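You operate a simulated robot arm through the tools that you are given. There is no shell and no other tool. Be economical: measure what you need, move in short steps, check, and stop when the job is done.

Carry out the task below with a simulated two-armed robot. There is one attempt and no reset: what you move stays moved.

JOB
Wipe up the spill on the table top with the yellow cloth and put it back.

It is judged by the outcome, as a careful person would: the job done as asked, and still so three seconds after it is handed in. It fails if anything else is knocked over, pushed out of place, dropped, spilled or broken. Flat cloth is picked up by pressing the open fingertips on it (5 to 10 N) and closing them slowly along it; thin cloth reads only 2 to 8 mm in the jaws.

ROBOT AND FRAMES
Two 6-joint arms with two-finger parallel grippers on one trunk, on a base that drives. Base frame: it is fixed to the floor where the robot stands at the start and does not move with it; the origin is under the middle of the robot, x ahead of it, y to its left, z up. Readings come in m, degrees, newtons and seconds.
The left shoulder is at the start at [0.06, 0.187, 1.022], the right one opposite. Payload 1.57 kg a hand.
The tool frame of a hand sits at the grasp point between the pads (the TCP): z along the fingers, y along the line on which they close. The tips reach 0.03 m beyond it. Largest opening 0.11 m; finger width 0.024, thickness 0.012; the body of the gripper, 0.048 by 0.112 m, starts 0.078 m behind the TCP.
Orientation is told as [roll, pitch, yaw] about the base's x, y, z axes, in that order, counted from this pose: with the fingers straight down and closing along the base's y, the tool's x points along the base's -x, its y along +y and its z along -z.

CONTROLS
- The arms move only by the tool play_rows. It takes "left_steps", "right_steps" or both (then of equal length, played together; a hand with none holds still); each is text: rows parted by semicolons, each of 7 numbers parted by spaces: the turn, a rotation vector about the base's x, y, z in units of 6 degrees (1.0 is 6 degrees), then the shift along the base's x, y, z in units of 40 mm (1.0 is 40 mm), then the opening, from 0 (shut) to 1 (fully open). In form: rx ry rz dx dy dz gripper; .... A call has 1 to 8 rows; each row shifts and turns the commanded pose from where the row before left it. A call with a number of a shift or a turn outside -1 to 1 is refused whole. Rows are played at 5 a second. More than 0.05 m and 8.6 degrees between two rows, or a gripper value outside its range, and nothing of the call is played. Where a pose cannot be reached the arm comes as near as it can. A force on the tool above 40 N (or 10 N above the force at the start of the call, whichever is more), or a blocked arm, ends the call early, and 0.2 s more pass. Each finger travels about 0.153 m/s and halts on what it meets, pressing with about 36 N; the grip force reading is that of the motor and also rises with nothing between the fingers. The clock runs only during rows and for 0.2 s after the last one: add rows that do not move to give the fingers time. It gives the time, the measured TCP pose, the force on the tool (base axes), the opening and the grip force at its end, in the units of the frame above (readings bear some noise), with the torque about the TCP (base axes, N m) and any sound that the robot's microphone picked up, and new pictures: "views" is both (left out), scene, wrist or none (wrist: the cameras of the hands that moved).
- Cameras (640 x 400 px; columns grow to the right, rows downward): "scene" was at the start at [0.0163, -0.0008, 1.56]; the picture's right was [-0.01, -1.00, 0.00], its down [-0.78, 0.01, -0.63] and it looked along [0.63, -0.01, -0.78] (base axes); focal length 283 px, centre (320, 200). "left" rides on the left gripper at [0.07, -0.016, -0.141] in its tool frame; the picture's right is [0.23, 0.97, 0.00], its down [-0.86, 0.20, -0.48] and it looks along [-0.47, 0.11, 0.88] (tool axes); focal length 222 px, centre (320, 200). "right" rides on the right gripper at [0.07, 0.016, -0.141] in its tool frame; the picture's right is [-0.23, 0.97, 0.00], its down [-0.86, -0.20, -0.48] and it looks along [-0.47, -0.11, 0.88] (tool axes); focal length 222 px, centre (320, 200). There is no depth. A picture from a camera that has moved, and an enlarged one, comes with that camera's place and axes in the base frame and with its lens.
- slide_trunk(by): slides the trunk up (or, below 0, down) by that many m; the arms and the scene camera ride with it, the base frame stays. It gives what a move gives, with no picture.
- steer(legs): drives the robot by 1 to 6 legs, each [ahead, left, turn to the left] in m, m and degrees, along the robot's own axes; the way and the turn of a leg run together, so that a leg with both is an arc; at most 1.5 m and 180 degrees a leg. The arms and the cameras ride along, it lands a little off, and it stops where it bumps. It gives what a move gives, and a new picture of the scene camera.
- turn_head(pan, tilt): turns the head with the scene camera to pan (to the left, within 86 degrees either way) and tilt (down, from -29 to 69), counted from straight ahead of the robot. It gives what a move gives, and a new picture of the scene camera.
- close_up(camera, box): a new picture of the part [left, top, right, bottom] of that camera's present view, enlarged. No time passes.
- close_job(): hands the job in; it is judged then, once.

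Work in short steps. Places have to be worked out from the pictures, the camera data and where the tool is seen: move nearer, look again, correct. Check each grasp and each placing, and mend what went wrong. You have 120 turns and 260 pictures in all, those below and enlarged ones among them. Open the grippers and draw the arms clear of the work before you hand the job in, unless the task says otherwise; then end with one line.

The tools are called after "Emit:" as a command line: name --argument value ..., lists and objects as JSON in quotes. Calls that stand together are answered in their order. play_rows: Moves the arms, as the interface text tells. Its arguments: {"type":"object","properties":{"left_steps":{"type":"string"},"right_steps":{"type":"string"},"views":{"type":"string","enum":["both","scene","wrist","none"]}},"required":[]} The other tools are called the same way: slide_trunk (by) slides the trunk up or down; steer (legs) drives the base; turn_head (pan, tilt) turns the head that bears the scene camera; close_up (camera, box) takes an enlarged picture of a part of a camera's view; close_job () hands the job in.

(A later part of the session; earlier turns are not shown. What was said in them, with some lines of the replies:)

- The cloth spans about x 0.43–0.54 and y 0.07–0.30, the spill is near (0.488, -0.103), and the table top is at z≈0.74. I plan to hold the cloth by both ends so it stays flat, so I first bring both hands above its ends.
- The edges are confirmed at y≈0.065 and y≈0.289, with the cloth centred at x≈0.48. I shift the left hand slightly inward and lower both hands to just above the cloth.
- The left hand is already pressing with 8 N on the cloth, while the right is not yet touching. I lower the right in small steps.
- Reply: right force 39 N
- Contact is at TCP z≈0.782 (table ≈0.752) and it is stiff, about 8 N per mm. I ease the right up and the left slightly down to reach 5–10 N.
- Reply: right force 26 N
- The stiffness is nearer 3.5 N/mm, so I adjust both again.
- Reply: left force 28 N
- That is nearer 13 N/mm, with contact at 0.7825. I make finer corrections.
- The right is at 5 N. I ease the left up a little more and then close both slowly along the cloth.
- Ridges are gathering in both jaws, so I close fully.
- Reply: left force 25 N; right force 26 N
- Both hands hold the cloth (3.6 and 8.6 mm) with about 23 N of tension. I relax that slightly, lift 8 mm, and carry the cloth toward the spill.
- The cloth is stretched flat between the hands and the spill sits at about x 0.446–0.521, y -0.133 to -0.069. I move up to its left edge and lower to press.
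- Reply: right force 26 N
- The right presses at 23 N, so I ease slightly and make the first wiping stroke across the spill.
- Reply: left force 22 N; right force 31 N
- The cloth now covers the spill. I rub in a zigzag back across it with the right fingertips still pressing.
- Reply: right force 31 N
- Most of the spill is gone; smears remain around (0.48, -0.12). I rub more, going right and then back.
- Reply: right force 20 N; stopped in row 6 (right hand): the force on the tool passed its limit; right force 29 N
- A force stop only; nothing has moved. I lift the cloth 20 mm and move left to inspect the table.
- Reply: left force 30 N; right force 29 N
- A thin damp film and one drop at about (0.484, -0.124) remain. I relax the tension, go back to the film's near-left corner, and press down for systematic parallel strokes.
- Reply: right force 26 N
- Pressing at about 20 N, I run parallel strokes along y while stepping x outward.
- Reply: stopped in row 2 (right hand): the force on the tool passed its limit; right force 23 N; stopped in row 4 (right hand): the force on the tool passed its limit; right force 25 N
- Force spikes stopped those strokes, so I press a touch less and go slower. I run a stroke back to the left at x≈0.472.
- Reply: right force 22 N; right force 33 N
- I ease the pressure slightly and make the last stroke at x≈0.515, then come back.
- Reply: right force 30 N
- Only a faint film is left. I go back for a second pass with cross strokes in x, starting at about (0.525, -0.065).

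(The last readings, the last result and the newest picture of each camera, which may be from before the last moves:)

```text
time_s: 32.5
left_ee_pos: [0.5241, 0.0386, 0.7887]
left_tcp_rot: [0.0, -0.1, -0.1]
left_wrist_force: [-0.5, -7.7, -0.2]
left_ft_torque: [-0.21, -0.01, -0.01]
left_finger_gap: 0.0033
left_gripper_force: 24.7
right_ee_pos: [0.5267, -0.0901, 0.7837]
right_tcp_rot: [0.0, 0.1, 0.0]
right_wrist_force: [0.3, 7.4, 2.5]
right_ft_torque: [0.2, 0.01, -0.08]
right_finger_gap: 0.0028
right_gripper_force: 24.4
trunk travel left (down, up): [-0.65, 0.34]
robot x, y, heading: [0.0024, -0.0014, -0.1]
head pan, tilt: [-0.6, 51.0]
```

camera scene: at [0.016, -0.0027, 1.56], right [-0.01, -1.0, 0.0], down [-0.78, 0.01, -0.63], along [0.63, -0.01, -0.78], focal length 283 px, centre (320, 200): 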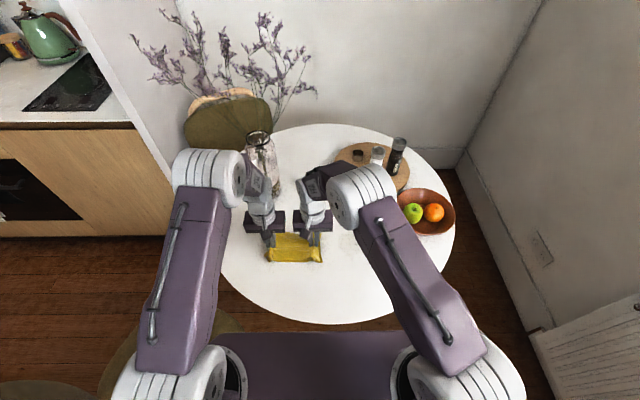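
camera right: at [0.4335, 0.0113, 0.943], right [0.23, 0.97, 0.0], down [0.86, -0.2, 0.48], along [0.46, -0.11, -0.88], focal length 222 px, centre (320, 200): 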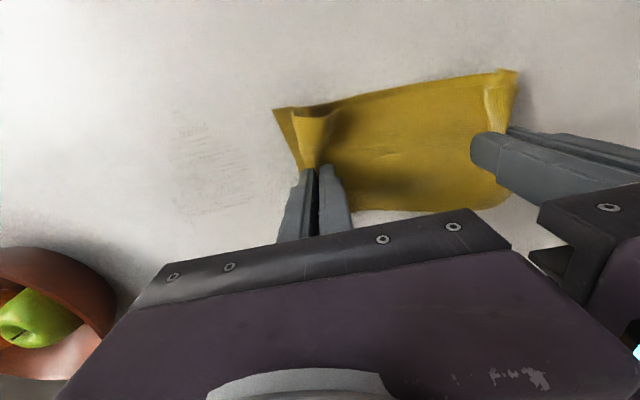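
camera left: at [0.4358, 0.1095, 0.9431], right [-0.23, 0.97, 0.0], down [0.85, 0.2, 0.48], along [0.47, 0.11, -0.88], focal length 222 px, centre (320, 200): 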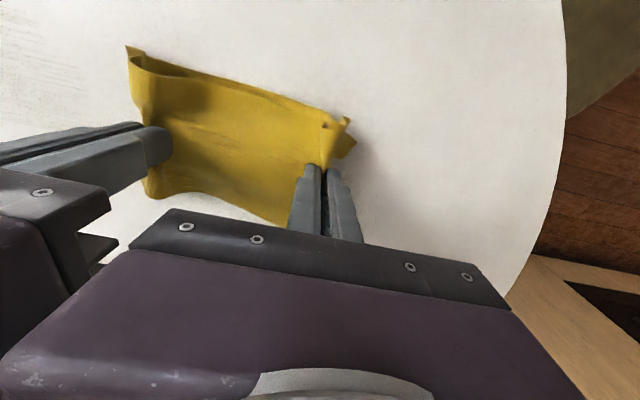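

The pressure has dropped to about 3 N, so I press 0.8 mm lower and carry on with the cross strokes.

Emit:
play_rows --left_steps "0 0 0 -0.67 -0.1 0 0;0 0 0 -0.67 -0.1 0 0;0 0 0 -0.67 -0.1 0 0;0 0 0 0.67 -0.1 0 0;0 0 0 0.67 -0.1 0 0;0 0 0 0.67 -0.1 0 0;0 0 0 0 0 0 0" --right_steps "0 0 0 -0.67 -0.1 -0.02 0;0 0 0 -0.67 -0.1 0 0;0 0 0 -0.67 -0.1 0 0;0 0 0 0.67 -0.1 0 0;0 0 0 0.67 -0.1 0 0;0 0 0 0.67 -0.1 0 0;0 0 0 0 0 0 0" --views "none"

Emit:
play_rows --left_steps "0 0 0 -0.67 -0.1 0 0;0 0 0 -0.67 -0.1 0 0;0 0 0 -0.67 -0.1 0 0;0 0 0 0.67 -0.1 0 0;0 0 0 0.67 -0.1 0 0;0 0 0 0.67 -0.1 0 0;0 0 0 0 0 0 0" --right_steps "0 0 0 -0.67 -0.1 0 0;0 0 0 -0.67 -0.1 0 0;0 0 0 -0.67 -0.1 0 0;0 0 0 0.67 -0.1 0 0;0 0 0 0.67 -0.1 0 0;0 0 0 0.67 -0.1 0 0;0 0 0 0 0 0 0" --views "none"

Emit:
play_rows --left_steps "0 0 0 -0.4 0.5 0 0;0 0 0 0 0.5 0 0;0 0 0 0 0.5 0 0;0 0 0 0 0.5 0 0;0 0 0 -0.4 0 0 0;0 0 0 0 -0.5 0 0;0 0 0 0 -0.5 0 0;0 0 0 0 -0.5 0 0" --right_steps "0 0 0 -0.4 0.5 0 0;0 0 0 0 0.5 0 0;0 0 0 0 0.5 0 0;0 0 0 0 0.5 0 0;0 0 0 -0.4 0 0 0;0 0 0 0 -0.5 0 0;0 0 0 0 -0.5 0 0;0 0 0 0 -0.5 0 0" --views "none"

```text
time_s: 34.1
left_ee_pos: [0.5247, 0.0139, 0.7878]
left_tcp_rot: [-0.2, -0.1, -0.1]
left_wrist_force: [-0.3, -7.9, 0.3]
left_ft_torque: [-0.21, -0.01, 0.01]
left_finger_gap: 0.0034
left_gripper_force: 24.9
right_ee_pos: [0.5291, -0.1147, 0.7837]
right_tcp_rot: [0.1, 0.1, -0.1]
right_wrist_force: [-1.1, 7.9, 11.2]
right_ft_torque: [0.24, 0.0, -0.06]
right_finger_gap: 0.0029
right_gripper_force: 24.2
trunk travel left (down, up): [-0.65, 0.34]
robot x, y, heading: [-0.0028, 0.0002, 0.1]
head pan, tilt: [-0.6, 51.0]
```

```text
time_s: 35.7
left_ee_pos: [0.5274, -0.0088, 0.7894]
left_tcp_rot: [-0.2, -0.1, 0.0]
left_wrist_force: [-0.2, -12.0, 0.5]
left_ft_torque: [-0.38, 0.03, -0.04]
left_finger_gap: 0.0037
left_gripper_force: 24.4
right_ee_pos: [0.5274, -0.1393, 0.7814]
right_tcp_rot: [0.1, 0.0, -0.1]
right_wrist_force: [-2.5, 12.9, 15.5]
right_ft_torque: [0.48, 0.04, -0.11]
right_finger_gap: 0.0032
right_gripper_force: 25.1
trunk travel left (down, up): [-0.65, 0.34]
robot x, y, heading: [-0.0019, -0.0, -0.2]
head pan, tilt: [-0.6, 51.0]
```

```text
time_s: 37.5
left_ee_pos: [0.4958, 0.0093, 0.788]
left_tcp_rot: [-0.1, 0.0, 0.0]
left_wrist_force: [0.7, -4.3, 0.3]
left_ft_torque: [-0.1, 0.04, 0.0]
left_finger_gap: 0.0034
left_gripper_force: 24.2
right_ee_pos: [0.4924, -0.1155, 0.7834]
right_tcp_rot: [0.1, 0.1, 0.1]
right_wrist_force: [0.4, 9.2, 13.6]
right_ft_torque: [0.28, -0.01, -0.02]
right_finger_gap: 0.0032
right_gripper_force: 24.3
trunk travel left (down, up): [-0.65, 0.34]
robot x, y, heading: [-0.0003, -0.0015, 0.3]
head pan, tilt: [-0.6, 51.0]
```

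Two more lines at lower x, then I lift and inspect.

Emit:
play_rows --left_steps "0 0 0 -0.4 -0.4 0 0;0 0 0 0 0.5 0 0;0 0 0 0 0.5 0 0;0 0 0 0 0.5 0 0;0 0 0 -0.5 0 0 0;0 0 0 0 -0.5 0 0;0 0 0 0 -0.5 0 0;0 0 0 0 -0.5 0 0" --right_steps "0 0 0 -0.4 -0.4 0 0;0 0 0 0 0.5 0 0;0 0 0 0 0.5 0 0;0 0 0 0 0.5 0 0;0 0 0 -0.5 0 0 0;0 0 0 0 -0.5 0 0;0 0 0 0 -0.5 0 0;0 0 0 0 -0.5 0 0" --views "none"

Emit:
play_rows --left_steps "0 0 0 0.3 0 0.25 0;0 0 0 0.3 0 0.25 0;0 0 0 0 0.8 0 0;0 0 0 0 0.8 0 0;0 0 0 0 0.8 0 0;0 0 0 0 0.8 0 0;0 0 0 0 0 0 0" --right_steps "0 0 0 0.3 0 0.25 0;0 0 0 0.3 0 0.25 0;0 0 0 0 0.8 0 0;0 0 0 0 0.8 0 0;0 0 0 0 0.8 0 0;0 0 0 0 0.8 0 0;0 0 0 0 0 0 0" --views "wrist"

Emit:
close_up --camera "right" --box '[0, 60, 320, 260]'

```text
time_s: 39.3
left_ee_pos: [0.4571, -0.0067, 0.7917]
left_tcp_rot: [-0.1, -0.1, 0.1]
left_wrist_force: [-0.6, -8.3, -0.6]
left_ft_torque: [-0.28, 0.05, 0.0]
left_finger_gap: 0.003
left_gripper_force: 24.5
right_ee_pos: [0.4566, -0.1328, 0.7841]
right_tcp_rot: [0.1, 0.1, 0.2]
right_wrist_force: [-0.3, 14.7, 15.9]
right_ft_torque: [0.52, -0.02, -0.07]
right_finger_gap: 0.003
right_gripper_force: 24.6
trunk travel left (down, up): [-0.65, 0.34]
robot x, y, heading: [0.0002, 0.0019, -0.2]
head pan, tilt: [-0.6, 51.0]
```

```text
time_s: 40.9
left_ee_pos: [0.4847, 0.1239, 0.807]
left_tcp_rot: [0.0, 0.1, 0.0]
left_wrist_force: [-1.6, -15.6, -0.2]
left_ft_torque: [-0.5, 0.04, -0.06]
left_finger_gap: 0.0035
left_gripper_force: 24.7
right_ee_pos: [0.483, -0.0066, 0.8013]
right_tcp_rot: [0.2, 0.1, 0.0]
right_wrist_force: [0.7, 15.5, 0.5]
right_ft_torque: [0.47, -0.03, -0.14]
right_finger_gap: 0.0033
right_gripper_force: 24.1
trunk travel left (down, up): [-0.65, 0.34]
robot x, y, heading: [0.0043, 0.0006, 0.0]
head pan, tilt: [-0.6, 51.0]
camera right: at [0.413, 0.0097, 0.9438], right [0.23, 0.97, 0.0], down [0.86, -0.2, 0.48], along [0.46, -0.11, -0.88], focal length 222 px, centre (320, 200)
camera left: at [0.4158, 0.1064, 0.9481], right [-0.23, 0.97, 0.0], down [0.85, 0.2, 0.48], along [0.47, 0.11, -0.88], focal length 222 px, centre (320, 200)
```

right: 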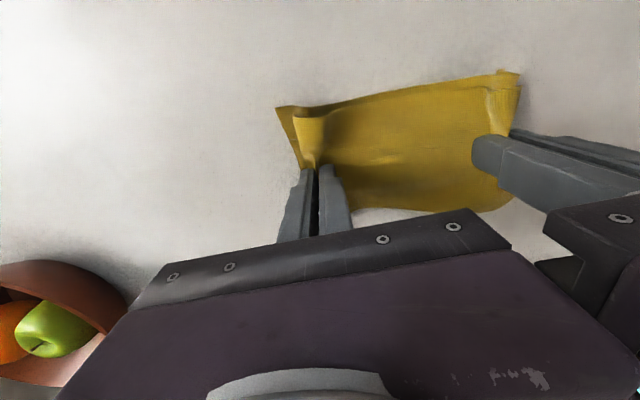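
left: 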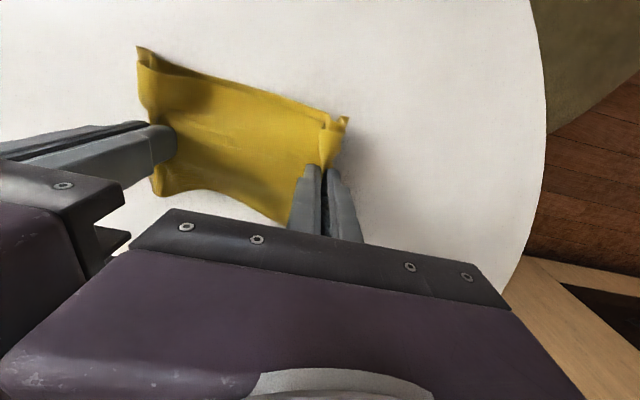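

```text
2.00 times, centred on (160, 160) of right
camera zoom: at [0.413, 0.0097, 0.9438], right [0.23, 0.97, 0.0], down [0.86, -0.2, 0.48], along [0.46, -0.11, -0.88], focal length 444 px, centre (640, 280)
```

zoom: 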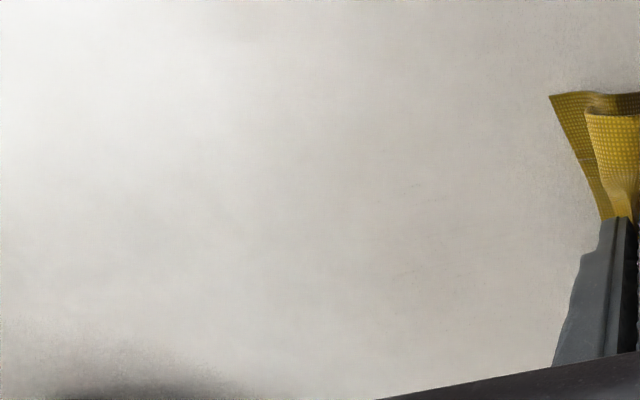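

The table is clean. I carry the cloth back toward its original place, slightly past it to the left, still lifted.

Emit:
play_rows --left_steps "0 0 0 -0.03 0.7 0 0;0 0 0 -0.03 0.7 0 0;0 0 0 -0.03 0.7 0 0;0 0 0 -0.03 0.7 0.1 0;0 0 0 0 0.6 0.1 0;0 0 0 0 0 0 0" --right_steps "0 0 0 -0.03 0.7 0 0;0 0 0 -0.03 0.7 0 0;0 0 0 -0.03 0.7 0 0;0 0 0 -0.03 0.7 0.2 0;0 0 0 0 0.6 0.2 0;0 0 0 0 0 0 0" --views "both"

```text
time_s: 42.3
left_ee_pos: [0.479, 0.2574, 0.8159]
left_tcp_rot: [-0.2, 0.0, 0.0]
left_wrist_force: [-1.0, -4.2, 0.0]
left_ft_torque: [-0.09, 0.0, -0.01]
left_finger_gap: 0.0034
left_gripper_force: 24.6
right_ee_pos: [0.4771, 0.1313, 0.8159]
right_tcp_rot: [0.1, 0.2, 0.1]
right_wrist_force: [1.4, 4.1, -1.1]
right_ft_torque: [0.1, -0.01, -0.06]
right_finger_gap: 0.0029
right_gripper_force: 24.1
trunk travel left (down, up): [-0.65, 0.34]
robot x, y, heading: [-0.0008, -0.0002, 0.0]
head pan, tilt: [-0.6, 51.0]
camera scene: at [0.0164, -0.0016, 1.56], right [-0.01, -1.0, 0.0], down [-0.78, 0.01, -0.63], along [0.63, -0.01, -0.78], focal length 283 px, centre (320, 200)
camera right: at [0.4073, 0.1473, 0.9576], right [0.23, 0.97, 0.0], down [0.86, -0.2, 0.48], along [0.46, -0.11, -0.88], focal length 222 px, centre (320, 200)
camera left: at [0.4103, 0.2398, 0.9562], right [-0.23, 0.97, 0.0], down [0.85, 0.2, 0.48], along [0.47, 0.11, -0.88], focal length 222 px, centre (320, 200)
```

scene: 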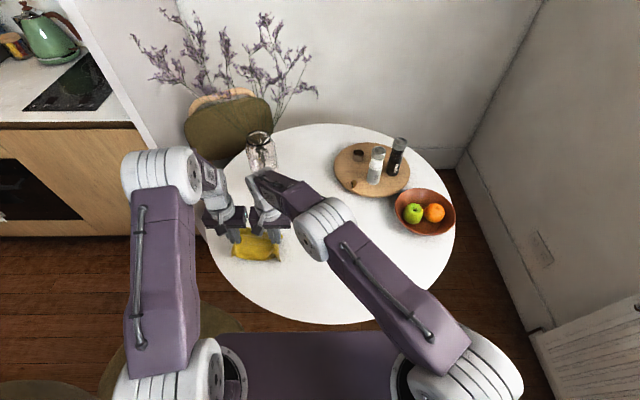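
right: 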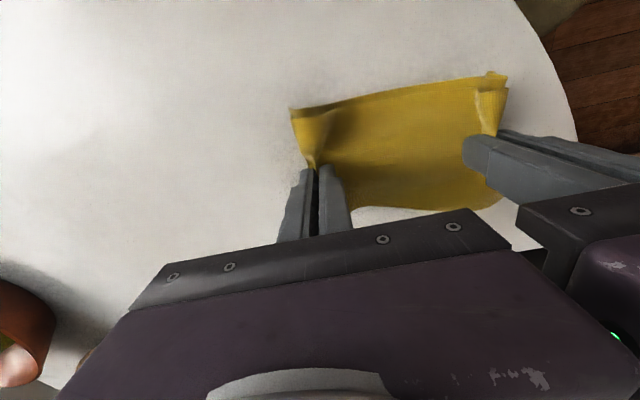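
left: 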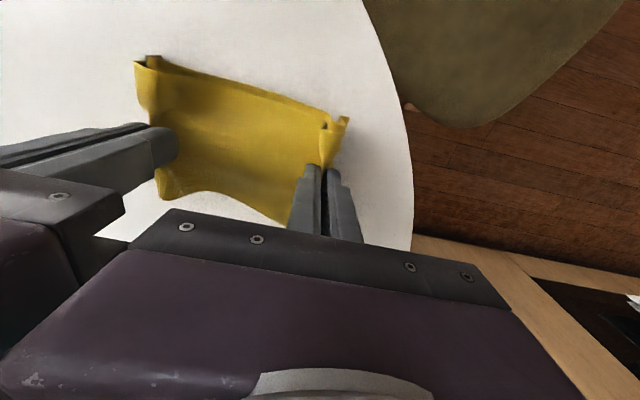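

I lower the left end first while shifting slightly right, so its flap lies outward, and then the right end while shifting slightly left.

Emit:
play_rows --left_steps "0 0 0 0 -0.08 -0.25 0;0 0 0 0 -0.08 -0.25 0;0 0 0 0 -0.08 -0.25 0;0 0 0 0 -0.06 -0.05 0;0 0 0 0 0 0 0;0 0 0 0 0 0 0;0 0 0 0 0 0 0" --right_steps "0 0 0 0 -0.13 0 0;0 0 0 0 -0.13 0 0;0 0 0 0 -0.13 0 0;0 0 0 0 -0.1 -0.2 0;0 0 0 0 0.05 -0.3 0;0 0 0 0 0.05 -0.3 0;0 0 0 0 0 0 0" --views "wrist"

```text
time_s: 43.9
left_ee_pos: [0.48, 0.2464, 0.7844]
left_tcp_rot: [-0.2, 0.0, 0.0]
left_wrist_force: [-2.3, -16.3, 3.0]
left_ft_torque: [-0.54, 0.12, -0.07]
left_finger_gap: 0.0033
left_gripper_force: 24.5
right_ee_pos: [0.4771, 0.1145, 0.7853]
right_tcp_rot: [0.1, 0.2, 0.0]
right_wrist_force: [1.7, 15.9, 1.1]
right_ft_torque: [0.5, -0.04, -0.16]
right_finger_gap: 0.0033
right_gripper_force: 24.4
trunk travel left (down, up): [-0.65, 0.34]
robot x, y, heading: [0.0015, 0.0006, -0.1]
head pan, tilt: [-0.6, 51.0]
camera right: at [0.4079, 0.1327, 0.9278], right [0.23, 0.97, 0.0], down [0.86, -0.2, 0.48], along [0.46, -0.11, -0.88], focal length 222 px, centre (320, 200)
camera left: at [0.4101, 0.2295, 0.9242], right [-0.23, 0.97, 0.0], down [0.86, 0.2, 0.48], along [0.47, 0.11, -0.88], focal length 222 px, centre (320, 200)
```

right: 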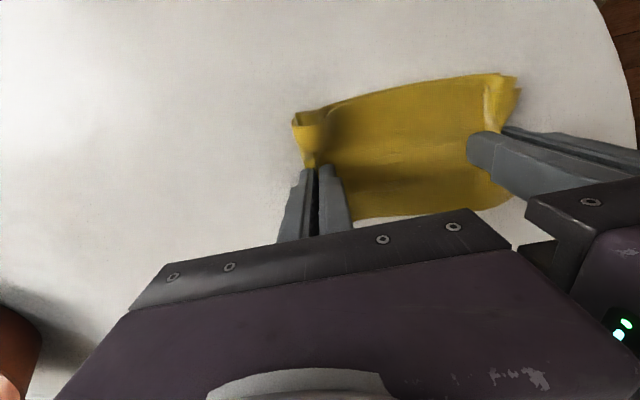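
left: 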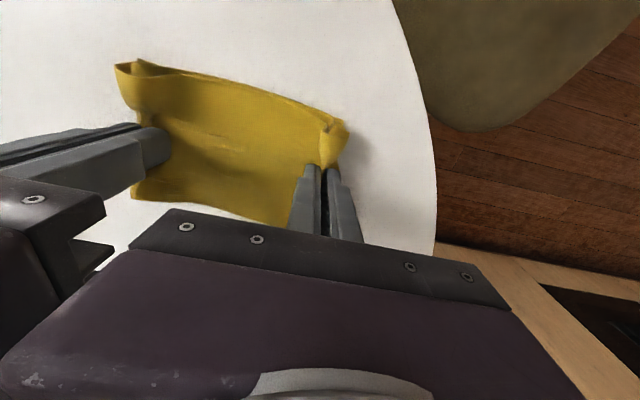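

The cloth is back in place. I open both hands slowly, which lets the ridges spread.

Emit:
play_rows --left_steps "0 0 0 0 0 0 0.08;0 0 0 0 0 0 0.16;0 0 0 0 0 0 0.24;0 0 0 0 0 0 0.32;0 0 0 0 0 0.1 0.32;0 0 0 0 0 0.5 0.32;0 0 0 0 0 0.8 0.32;0 0 0 0 0 0 0.32" --right_steps "0 0 0 0 0 0 0.08;0 0 0 0 0 0 0.16;0 0 0 0 0 0 0.24;0 0 0 0 0 0 0.32;0 0 0 0 0 0.1 0.32;0 0 0 0 0 0.5 0.32;0 0 0 0 0 0.8 0.32;0 0 0 0 0 0 0.32" --views "both"

```text
time_s: 45.7
left_ee_pos: [0.4794, 0.2461, 0.8394]
left_tcp_rot: [-0.1, -0.1, 0.1]
left_wrist_force: [0.3, -0.4, -0.4]
left_ft_torque: [0.0, -0.01, 0.04]
left_finger_gap: 0.0349
left_gripper_force: 0.1
right_ee_pos: [0.477, 0.1136, 0.8431]
right_tcp_rot: [0.1, 0.3, 0.0]
right_wrist_force: [-0.6, 0.9, 0.8]
right_ft_torque: [0.03, -0.02, 0.04]
right_finger_gap: 0.0353
right_gripper_force: 0.1
trunk travel left (down, up): [-0.65, 0.34]
robot x, y, heading: [0.0054, 0.0001, 0.1]
head pan, tilt: [-0.6, 51.0]
camera scene: at [0.0174, -0.0004, 1.5599], right [-0.01, -1.0, 0.0], down [-0.78, 0.01, -0.63], along [0.63, -0.01, -0.78], focal length 283 px, centre (320, 200)
camera right: at [0.4083, 0.1306, 0.9853], right [0.23, 0.97, 0.0], down [0.86, -0.2, 0.48], along [0.46, -0.11, -0.88], focal length 222 px, centre (320, 200)
camera left: at [0.4096, 0.229, 0.9807], right [-0.23, 0.97, 0.0], down [0.86, 0.2, 0.48], along [0.47, 0.11, -0.88], focal length 222 px, centre (320, 200)
```

scene: 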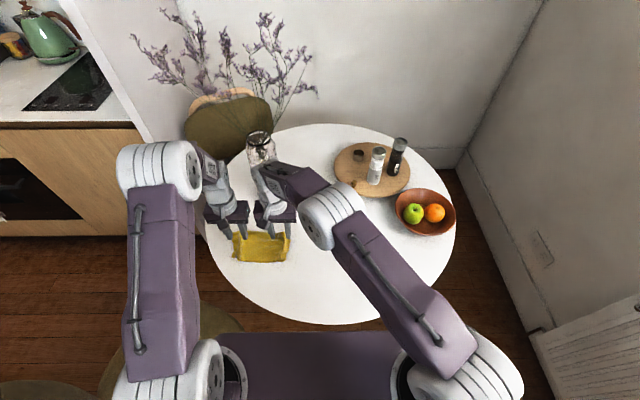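
right: 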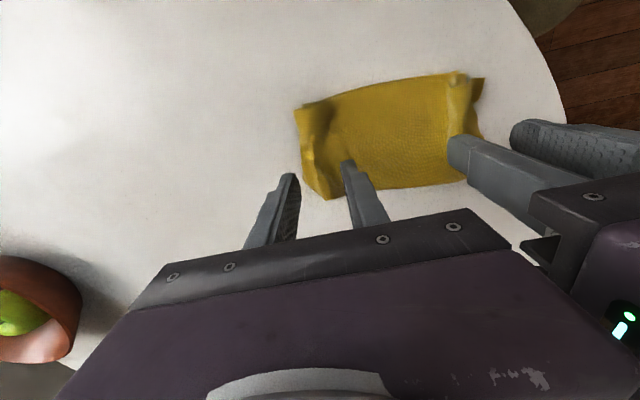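
left: 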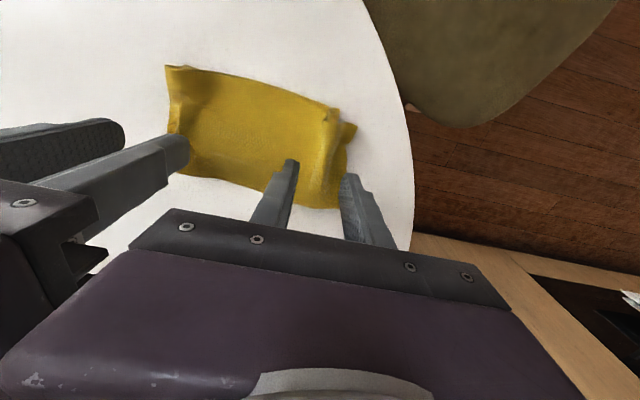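

The cloth is back at its spot but shortened at the ends. I look closer at both ends.

Emit:
close_up --camera "right" --box '[260, 50, 500, 210]'

Emit:
close_up --camera "left" --box '[140, 50, 380, 210]'

Emit:
close_up --camera "scene" --box '[200, 210, 320, 285]'

```text
2.50 times, centred on (380, 130) of right
camera zoom: at [0.4083, 0.1306, 0.9853], right [0.23, 0.97, 0.0], down [0.86, -0.2, 0.48], along [0.46, -0.11, -0.88], focal length 555 px, centre (170, 375)
```

zoom: 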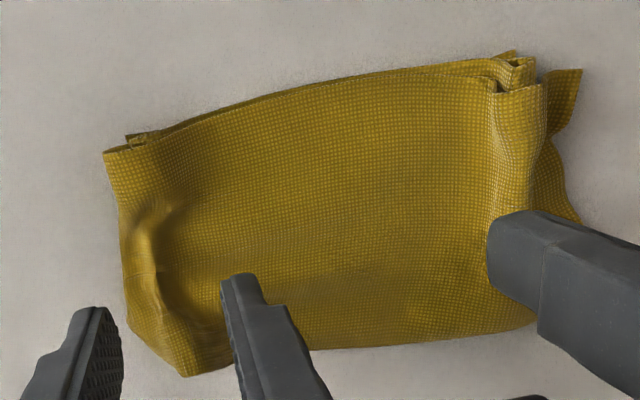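

```text
2.50 times, centred on (260, 130) of left
camera zoom: at [0.4096, 0.229, 0.9807], right [-0.23, 0.97, 0.0], down [0.86, 0.2, 0.48], along [0.47, 0.11, -0.88], focal length 555 px, centre (470, 375)
```

zoom: 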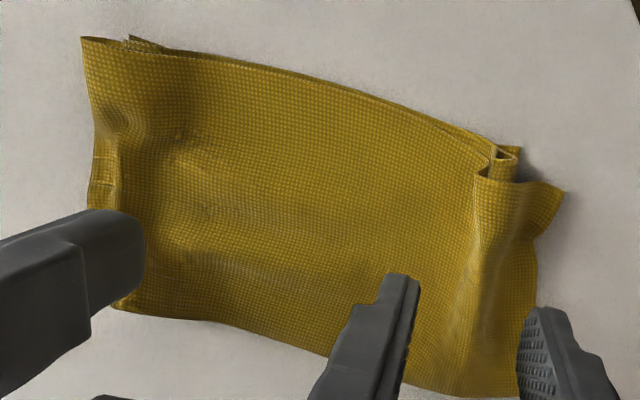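

```text
5.33 times, centred on (260, 248) of scene
camera zoom: at [0.0174, -0.0004, 1.5599], right [-0.01, -1.0, 0.0], down [-0.78, 0.01, -0.63], along [0.63, -0.01, -0.78], focal length 1508 px, centre (640, -53)
```

zoom: 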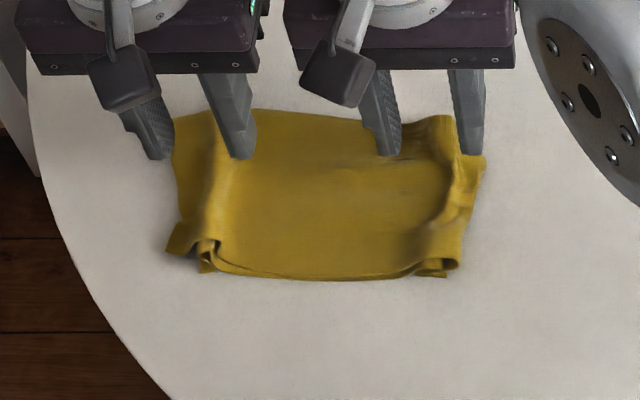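

Both ends have folds, with the right flap tucked under. I regrasp the standing ridges to re-lay the ends flatter.

Emit:
play_rows --left_steps "0 0 0 0 0 -0.8 0.35;0 0 0 0 0 -0.5 0.35;0 0 0 0 0 -0.08 0.35;0 0 0 0 0 0 0.25;0 0 0 0 0 0 0.15;0 0 0 0 0 0 0.05;0 0 0 0 0 0 0;0 0 0 0 0 0 0" --right_steps "0 0 0 0 0 -0.8 0.35;0 0 0 0 0 -0.5 0.35;0 0 0 0 0 -0.16 0.35;0 0 0 0 0 0 0.25;0 0 0 0 0 0 0.15;0 0 0 0 0 0 0.05;0 0 0 0 0 0 0;0 0 0 0 0 0 0" --views "wrist"

```text
time_s: 47.5
left_ee_pos: [0.4783, 0.2461, 0.7865]
left_tcp_rot: [-0.1, -0.1, 0.0]
left_wrist_force: [-0.6, -7.7, -0.4]
left_ft_torque: [-0.22, 0.03, 0.02]
left_finger_gap: 0.0071
left_gripper_force: 26.5
right_ee_pos: [0.478, 0.1156, 0.7827]
right_tcp_rot: [0.2, 0.0, 0.0]
right_wrist_force: [0.6, 8.0, 12.1]
right_ft_torque: [0.17, 0.0, -0.05]
right_finger_gap: 0.0046
right_gripper_force: 25.1
trunk travel left (down, up): [-0.65, 0.34]
robot x, y, heading: [0.0007, 0.0006, 0.1]
head pan, tilt: [-0.6, 51.0]
camera right: at [0.4085, 0.1318, 0.9241], right [0.23, 0.97, 0.0], down [0.85, -0.2, 0.48], along [0.47, -0.11, -0.88], focal length 222 px, centre (320, 200)
camera left: at [0.4096, 0.2287, 0.9261], right [-0.23, 0.97, 0.0], down [0.85, 0.2, 0.48], along [0.47, 0.11, -0.88], focal length 222 px, centre (320, 200)
```

right: 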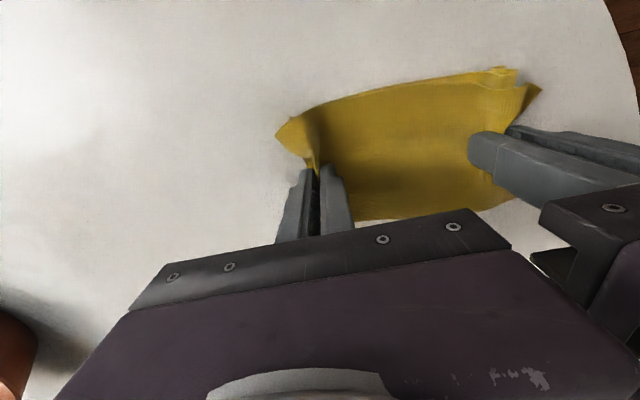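
left: 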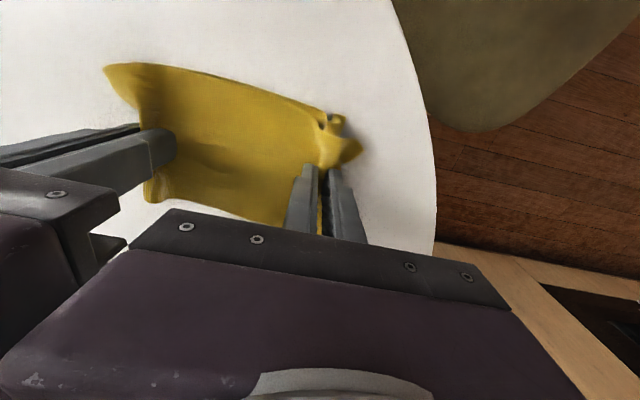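

Both are held. I lift 48 mm so the flaps hang free and shift 60 mm right.

Emit:
play_rows --left_steps "0 0 0 0 -0.04 0.4 0;0 0 0 0 0 0.8 0;0 0 0 0 -0.5 0 0;0 0 0 0 -0.5 0 0;0 0 0 0 -0.5 0 0;0 0 0 0 0 0 0;0 0 0 0 0 0 0" --right_steps "0 0 0 0 0 0.4 0;0 0 0 0 0 0.8 0;0 0 0 0 -0.5 0 0;0 0 0 0 -0.5 0 0;0 0 0 0 -0.5 0 0;0 0 0 0 0 0 0;0 0 0 0 0 0 0" --views "wrist"

```text
time_s: 49.1
left_ee_pos: [0.4788, 0.1848, 0.8321]
left_tcp_rot: [0.0, 0.0, 0.0]
left_wrist_force: [-0.2, -8.9, -0.4]
left_ft_torque: [-0.23, -0.02, -0.02]
left_finger_gap: 0.0069
left_gripper_force: 26.4
right_ee_pos: [0.4787, 0.0536, 0.8325]
right_tcp_rot: [0.0, 0.1, 0.0]
right_wrist_force: [0.7, 8.8, 0.3]
right_ft_torque: [0.25, -0.01, -0.06]
right_finger_gap: 0.0044
right_gripper_force: 25.0
trunk travel left (down, up): [-0.65, 0.34]
robot x, y, heading: [-0.0005, 0.0041, 0.0]
head pan, tilt: [-0.6, 51.0]
camera right: at [0.4098, 0.0712, 0.9739], right [0.23, 0.97, 0.0], down [0.86, -0.2, 0.48], along [0.46, -0.11, -0.88], focal length 222 px, centre (320, 200)
camera left: at [0.4108, 0.1683, 0.9722], right [-0.23, 0.97, 0.0], down [0.85, 0.2, 0.48], along [0.47, 0.11, -0.88], focal length 222 px, centre (320, 200)
```

right: 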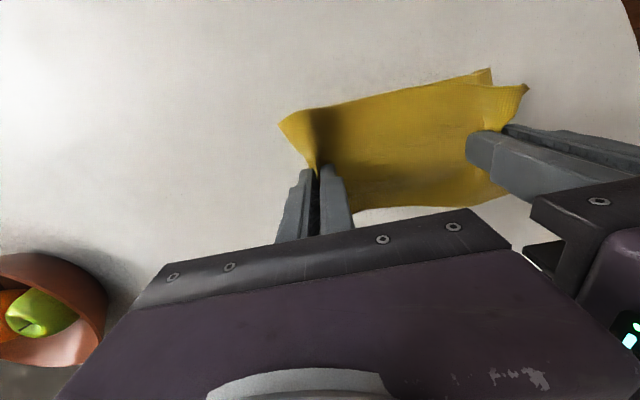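
left: 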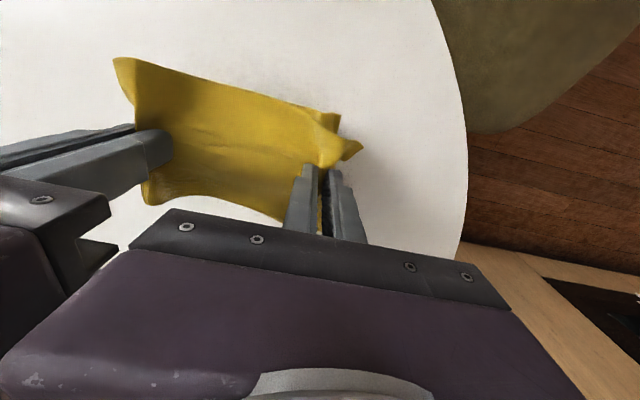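

The right flap hangs out nicely. I lower the right end while moving left so the flap trails outward, keeping the left end raised.

Emit:
play_rows --left_steps "0 0 0 0 0.1 -0.1 0;0 0 0 0 0.25 -0.1 0;0 0 0 0 0.3 0 0;0 0 0 0 0.3 0 0;0 0 0 0 0.3 0 0;0 0 0 0 0.3 0 0;0 0 0 0 0 0 0" --right_steps "0 0 0 0 0.1 -0.5 0;0 0 0 0 0.25 -0.3 0;0 0 0 0 0.3 -0.2 0;0 0 0 0 0.3 -0.15 0;0 0 0 0 0.3 0 0;0 0 0 0 0.25 0 0;0 0 0 0 0 0 0" --views "wrist"

```text
time_s: 50.7
left_ee_pos: [0.4797, 0.2467, 0.8238]
left_tcp_rot: [-0.2, 0.1, 0.0]
left_wrist_force: [-2.6, -29.3, -9.9]
left_ft_torque: [-0.89, 0.08, -0.06]
left_finger_gap: 0.0076
left_gripper_force: 26.3
right_ee_pos: [0.4784, 0.1168, 0.7864]
right_tcp_rot: [0.4, 0.0, 0.0]
right_wrist_force: [2.6, 29.6, 10.0]
right_ft_torque: [1.08, 0.0, -0.16]
right_finger_gap: 0.0048
right_gripper_force: 25.4
trunk travel left (down, up): [-0.65, 0.34]
robot x, y, heading: [0.0008, 0.002, 0.1]
head pan, tilt: [-0.6, 51.0]
camera right: at [0.4079, 0.1321, 0.9286], right [0.23, 0.97, 0.01], down [0.85, -0.2, 0.48], along [0.47, -0.1, -0.88], focal length 222 px, centre (320, 200)
camera left: at [0.4113, 0.2301, 0.9637], right [-0.23, 0.97, 0.0], down [0.86, 0.2, 0.48], along [0.46, 0.11, -0.88], focal length 222 px, centre (320, 200)
```

right: 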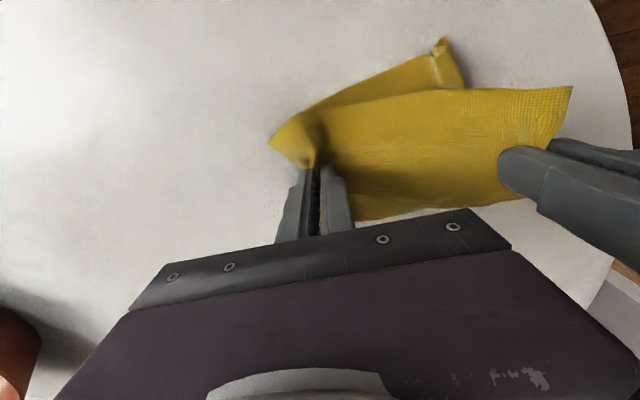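
left: 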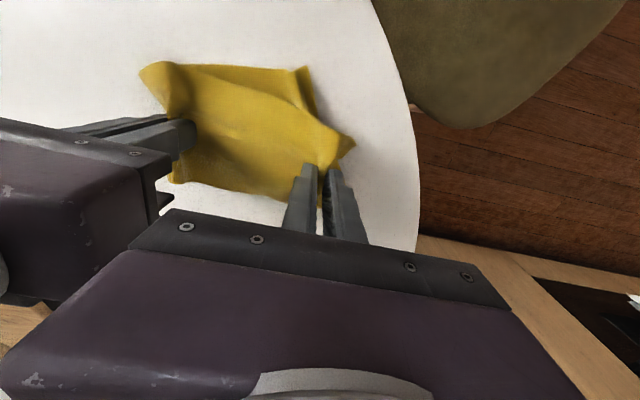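

The right flap now lies outward. I lower the left end with a slight inward move.

Emit:
play_rows --left_steps "0 0 0 0 0 -0.3 0;0 0 0 0 0 -0.3 0;0 0 0 0 -0.05 -0.2 0;0 0 0 0 -0.1 -0.15 0;0 0 0 0 -0.05 -0.03 0;0 0 0 0 0 0 0" --views "wrist"

```text
time_s: 52.1
left_ee_pos: [0.4791, 0.2384, 0.7848]
left_tcp_rot: [-0.1, -0.1, 0.0]
left_wrist_force: [-0.4, 0.2, 0.5]
left_ft_torque: [0.02, -0.04, 0.02]
left_finger_gap: 0.0065
left_gripper_force: 26.3
right_ee_pos: [0.4766, 0.1153, 0.7867]
right_tcp_rot: [-0.1, 0.3, 0.0]
right_wrist_force: [0.1, 0.1, 0.8]
right_ft_torque: [-0.02, 0.03, -0.03]
right_finger_gap: 0.0045
right_gripper_force: 25.1
trunk travel left (down, up): [-0.65, 0.34]
robot x, y, heading: [0.0, -0.0008, 0.2]
head pan, tilt: [-0.6, 51.0]
camera left: at [0.4111, 0.2216, 0.9248], right [-0.23, 0.97, 0.0], down [0.85, 0.2, 0.48], along [0.47, 0.11, -0.88], focal length 222 px, centre (320, 200)
```

left: 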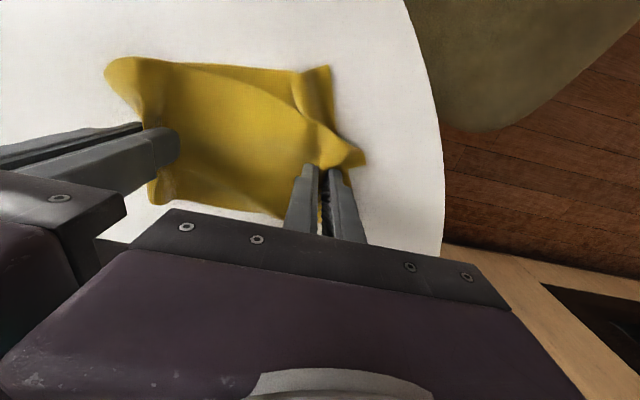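

Both flaps are out. I open the fingers slowly and wide to spread the ridges, then rise.

Emit:
play_rows --left_steps "0 0 0 0 0 -0.02 0.1;0 0 0 0 0 0 0.2;0 0 0 0 0 0 0.3;0 0 0 0 0 0 0.4;0 0 0 0 0 0 0.5;0 0 0 0 0 0.3 0.5;0 0 0 0 0 0.8 0.5;0 0 0 0 0 1 0.5" --right_steps "0 0 0 0 0 -0.06 0.1;0 0 0 0 0 0 0.2;0 0 0 0 0 0 0.3;0 0 0 0 0 0 0.4;0 0 0 0 0 0 0.5;0 0 0 0 0 0.3 0.5;0 0 0 0 0 0.8 0.5;0 0 0 0 0 1 0.5" --views "both"

Emit:
close_up --camera "scene" --box '[200, 210, 320, 285]'

```text
time_s: 53.9
left_ee_pos: [0.4783, 0.2392, 0.8672]
left_tcp_rot: [-0.1, -0.1, 0.0]
left_wrist_force: [-0.5, 0.0, 1.0]
left_ft_torque: [-0.02, -0.05, -0.02]
left_finger_gap: 0.0551
left_gripper_force: 0.0
right_ee_pos: [0.4785, 0.1154, 0.8686]
right_tcp_rot: [0.0, 0.1, 0.0]
right_wrist_force: [-0.4, 0.8, -0.1]
right_ft_torque: [0.05, -0.02, 0.02]
right_finger_gap: 0.0549
right_gripper_force: 0.2
trunk travel left (down, up): [-0.65, 0.34]
robot x, y, heading: [0.003, 0.0046, 0.2]
head pan, tilt: [-0.6, 51.0]
camera scene: at [0.0145, -0.0013, 1.5599], right [-0.01, -1.0, 0.0], down [-0.78, 0.01, -0.63], along [0.63, -0.01, -0.78], focal length 283 px, centre (320, 200)
camera right: at [0.4087, 0.1313, 1.0096], right [0.23, 0.97, 0.0], down [0.86, -0.2, 0.48], along [0.46, -0.11, -0.88], focal length 222 px, centre (320, 200)
camera left: at [0.4093, 0.2228, 1.0081], right [-0.23, 0.97, 0.0], down [0.85, 0.2, 0.48], along [0.47, 0.11, -0.88], focal length 222 px, centre (320, 200)
```

scene: 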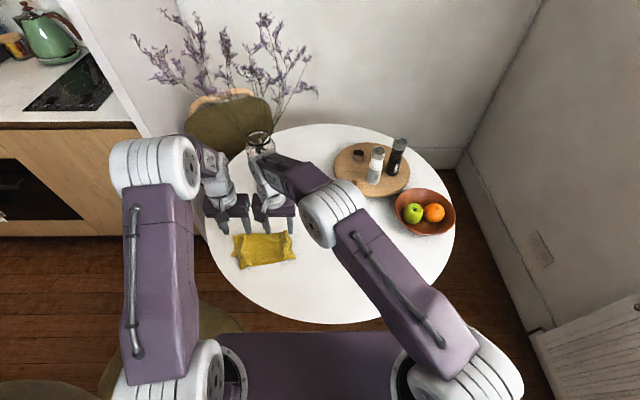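
right: 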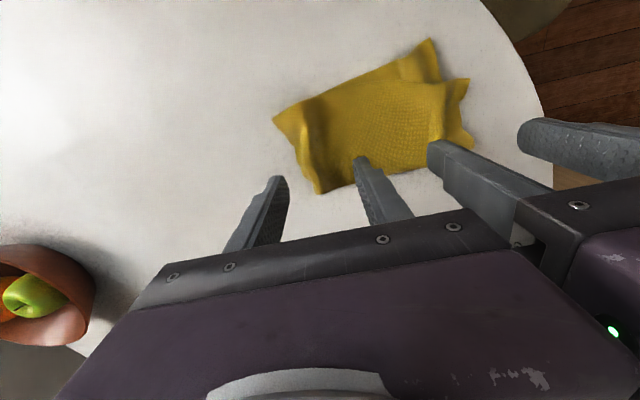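
left: 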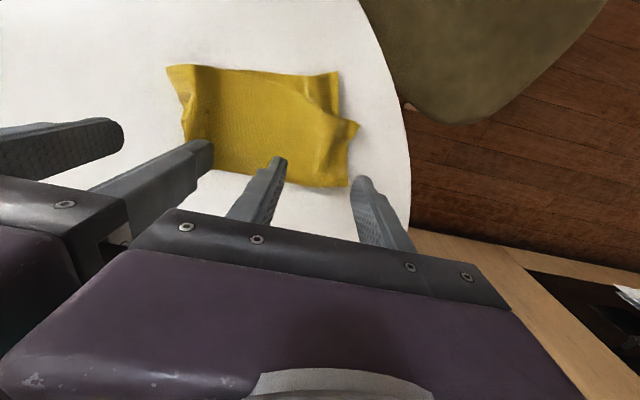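

```text
5.33 times, centred on (260, 248) of scene
camera zoom: at [0.0145, -0.0013, 1.5599], right [-0.01, -1.0, 0.0], down [-0.78, 0.01, -0.63], along [0.63, -0.01, -0.78], focal length 1508 px, centre (640, -53)
```

zoom: 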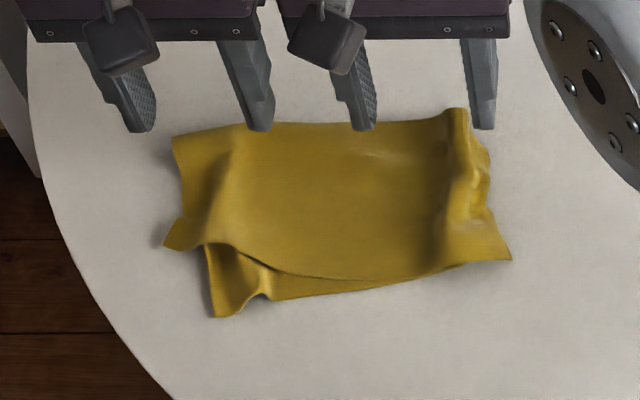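

The cloth is back on its original footprint, lying reasonably flat, and the table is clean. I draw both arms back along their approach paths.

Emit:
play_rows --left_steps "0 0 0 0 0.05 0.4 0.8;0 0 0 0 0.05 0.4 0.9;0 0 0 0 0.1 0.4 1;0 0 0 0 0.1 0.4 1;0 0 0 0 0.1 0.4 1;0 0 0 0 0.1 0.4 1;0 0 0 0 0.1 0.3 1;0 0 0 0 0 0 1" --right_steps "0 0 0 0 -0.4 0.7 0.55;0 0 0 0 -0.8 0.6 0.7;0 0 0 0 -0.9 0.5 0.9;0 0 0 0 -0.9 0.5 1;0 0 0 0 -0.9 0.5 1;0 0 0 0 -0.9 0.5 1;0 0 0 0 -0.9 0.5 1;0 0 0 0 0 0 1" --views "both"

Emit:
close_up --camera "scene" --box '[200, 180, 440, 330]'

Emit:
close_up --camera "right" --box '[200, 40, 520, 240]'

```text
time_s: 55.7
left_ee_pos: [0.4793, 0.2639, 0.9773]
left_tcp_rot: [-0.2, -0.1, -0.1]
left_wrist_force: [0.4, 0.4, 0.3]
left_ft_torque: [-0.04, -0.02, 0.0]
left_finger_gap: 0.1101
left_gripper_force: 0.0
right_ee_pos: [0.4777, -0.1128, 1.021]
right_tcp_rot: [0.2, 0.2, 0.2]
right_wrist_force: [0.1, 0.0, 0.5]
right_ft_torque: [-0.04, 0.01, 0.0]
right_finger_gap: 0.1101
right_gripper_force: 0.2
trunk travel left (down, up): [-0.65, 0.34]
robot x, y, heading: [-0.0003, -0.0014, 0.0]
head pan, tilt: [-0.6, 51.0]
camera scene: at [0.0169, 0.0001, 1.5599], right [-0.01, -1.0, 0.0], down [-0.78, 0.01, -0.63], along [0.63, -0.01, -0.78], focal length 283 px, centre (320, 200)
camera right: at [0.409, -0.0969, 1.1627], right [0.23, 0.97, 0.0], down [0.86, -0.2, 0.48], along [0.46, -0.11, -0.88], focal length 222 px, centre (320, 200)
camera left: at [0.4106, 0.2468, 1.1159], right [-0.23, 0.97, 0.0], down [0.85, 0.2, 0.48], along [0.47, 0.11, -0.88], focal length 222 px, centre (320, 200)
```

scene: 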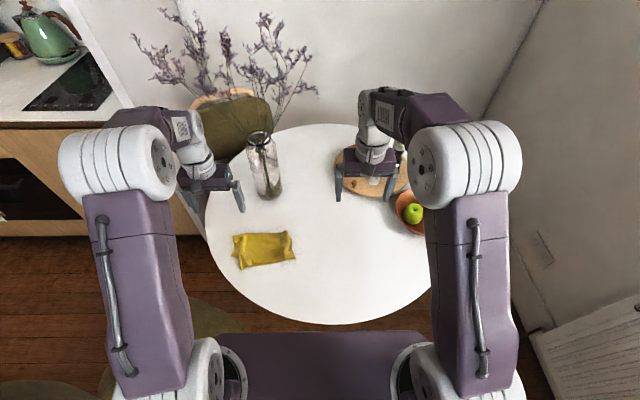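
right: 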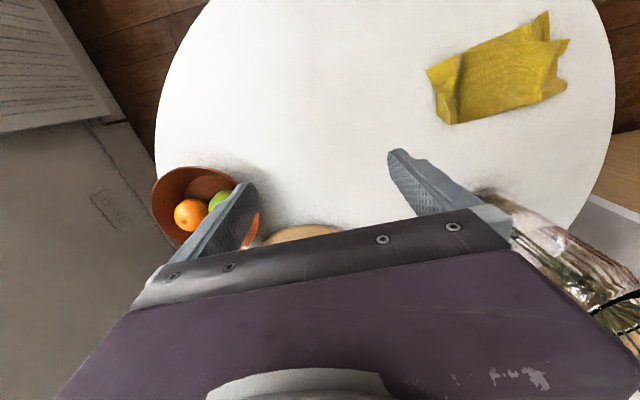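
left: 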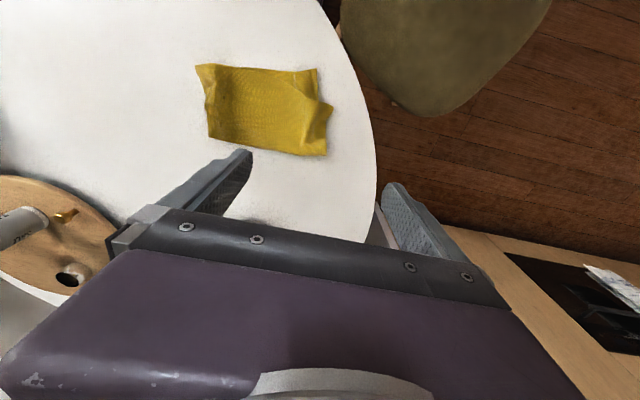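

```text
2.67 times, centred on (320, 255) of scene
camera zoom: at [0.0169, 0.0001, 1.5599], right [-0.01, -1.0, 0.0], down [-0.78, 0.01, -0.63], along [0.63, -0.01, -0.78], focal length 754 px, centre (320, 53)
```

zoom: 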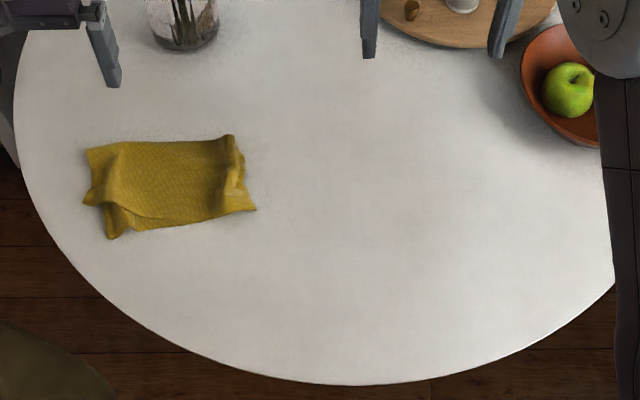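

```text
2.00 times, centred on (360, 140) of right
camera zoom: at [0.409, -0.0969, 1.1627], right [0.23, 0.97, 0.0], down [0.86, -0.2, 0.48], along [0.46, -0.11, -0.88], focal length 444 px, centre (240, 320)
```

zoom: 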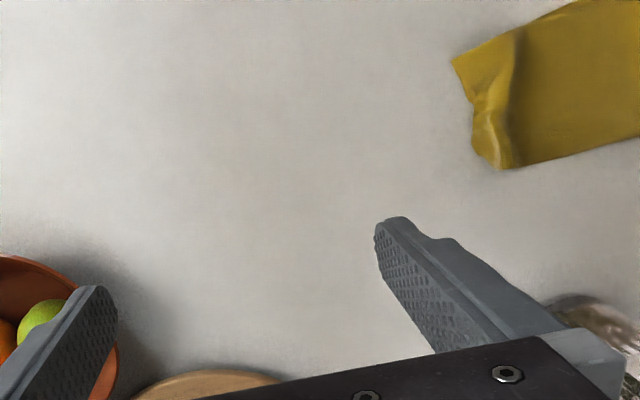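

The spill is gone, the cloth lies at its original spot, nothing else has moved, and the arms are clear with open grippers. I hand the job in.

Emit:
close_job

```text
The job is handed in.
```

The spill is wiped up with no visible film left, and the yellow cloth is back in its original spot, though slightly rumpled and about 2 cm shorter at its ends; nothing else was moved.
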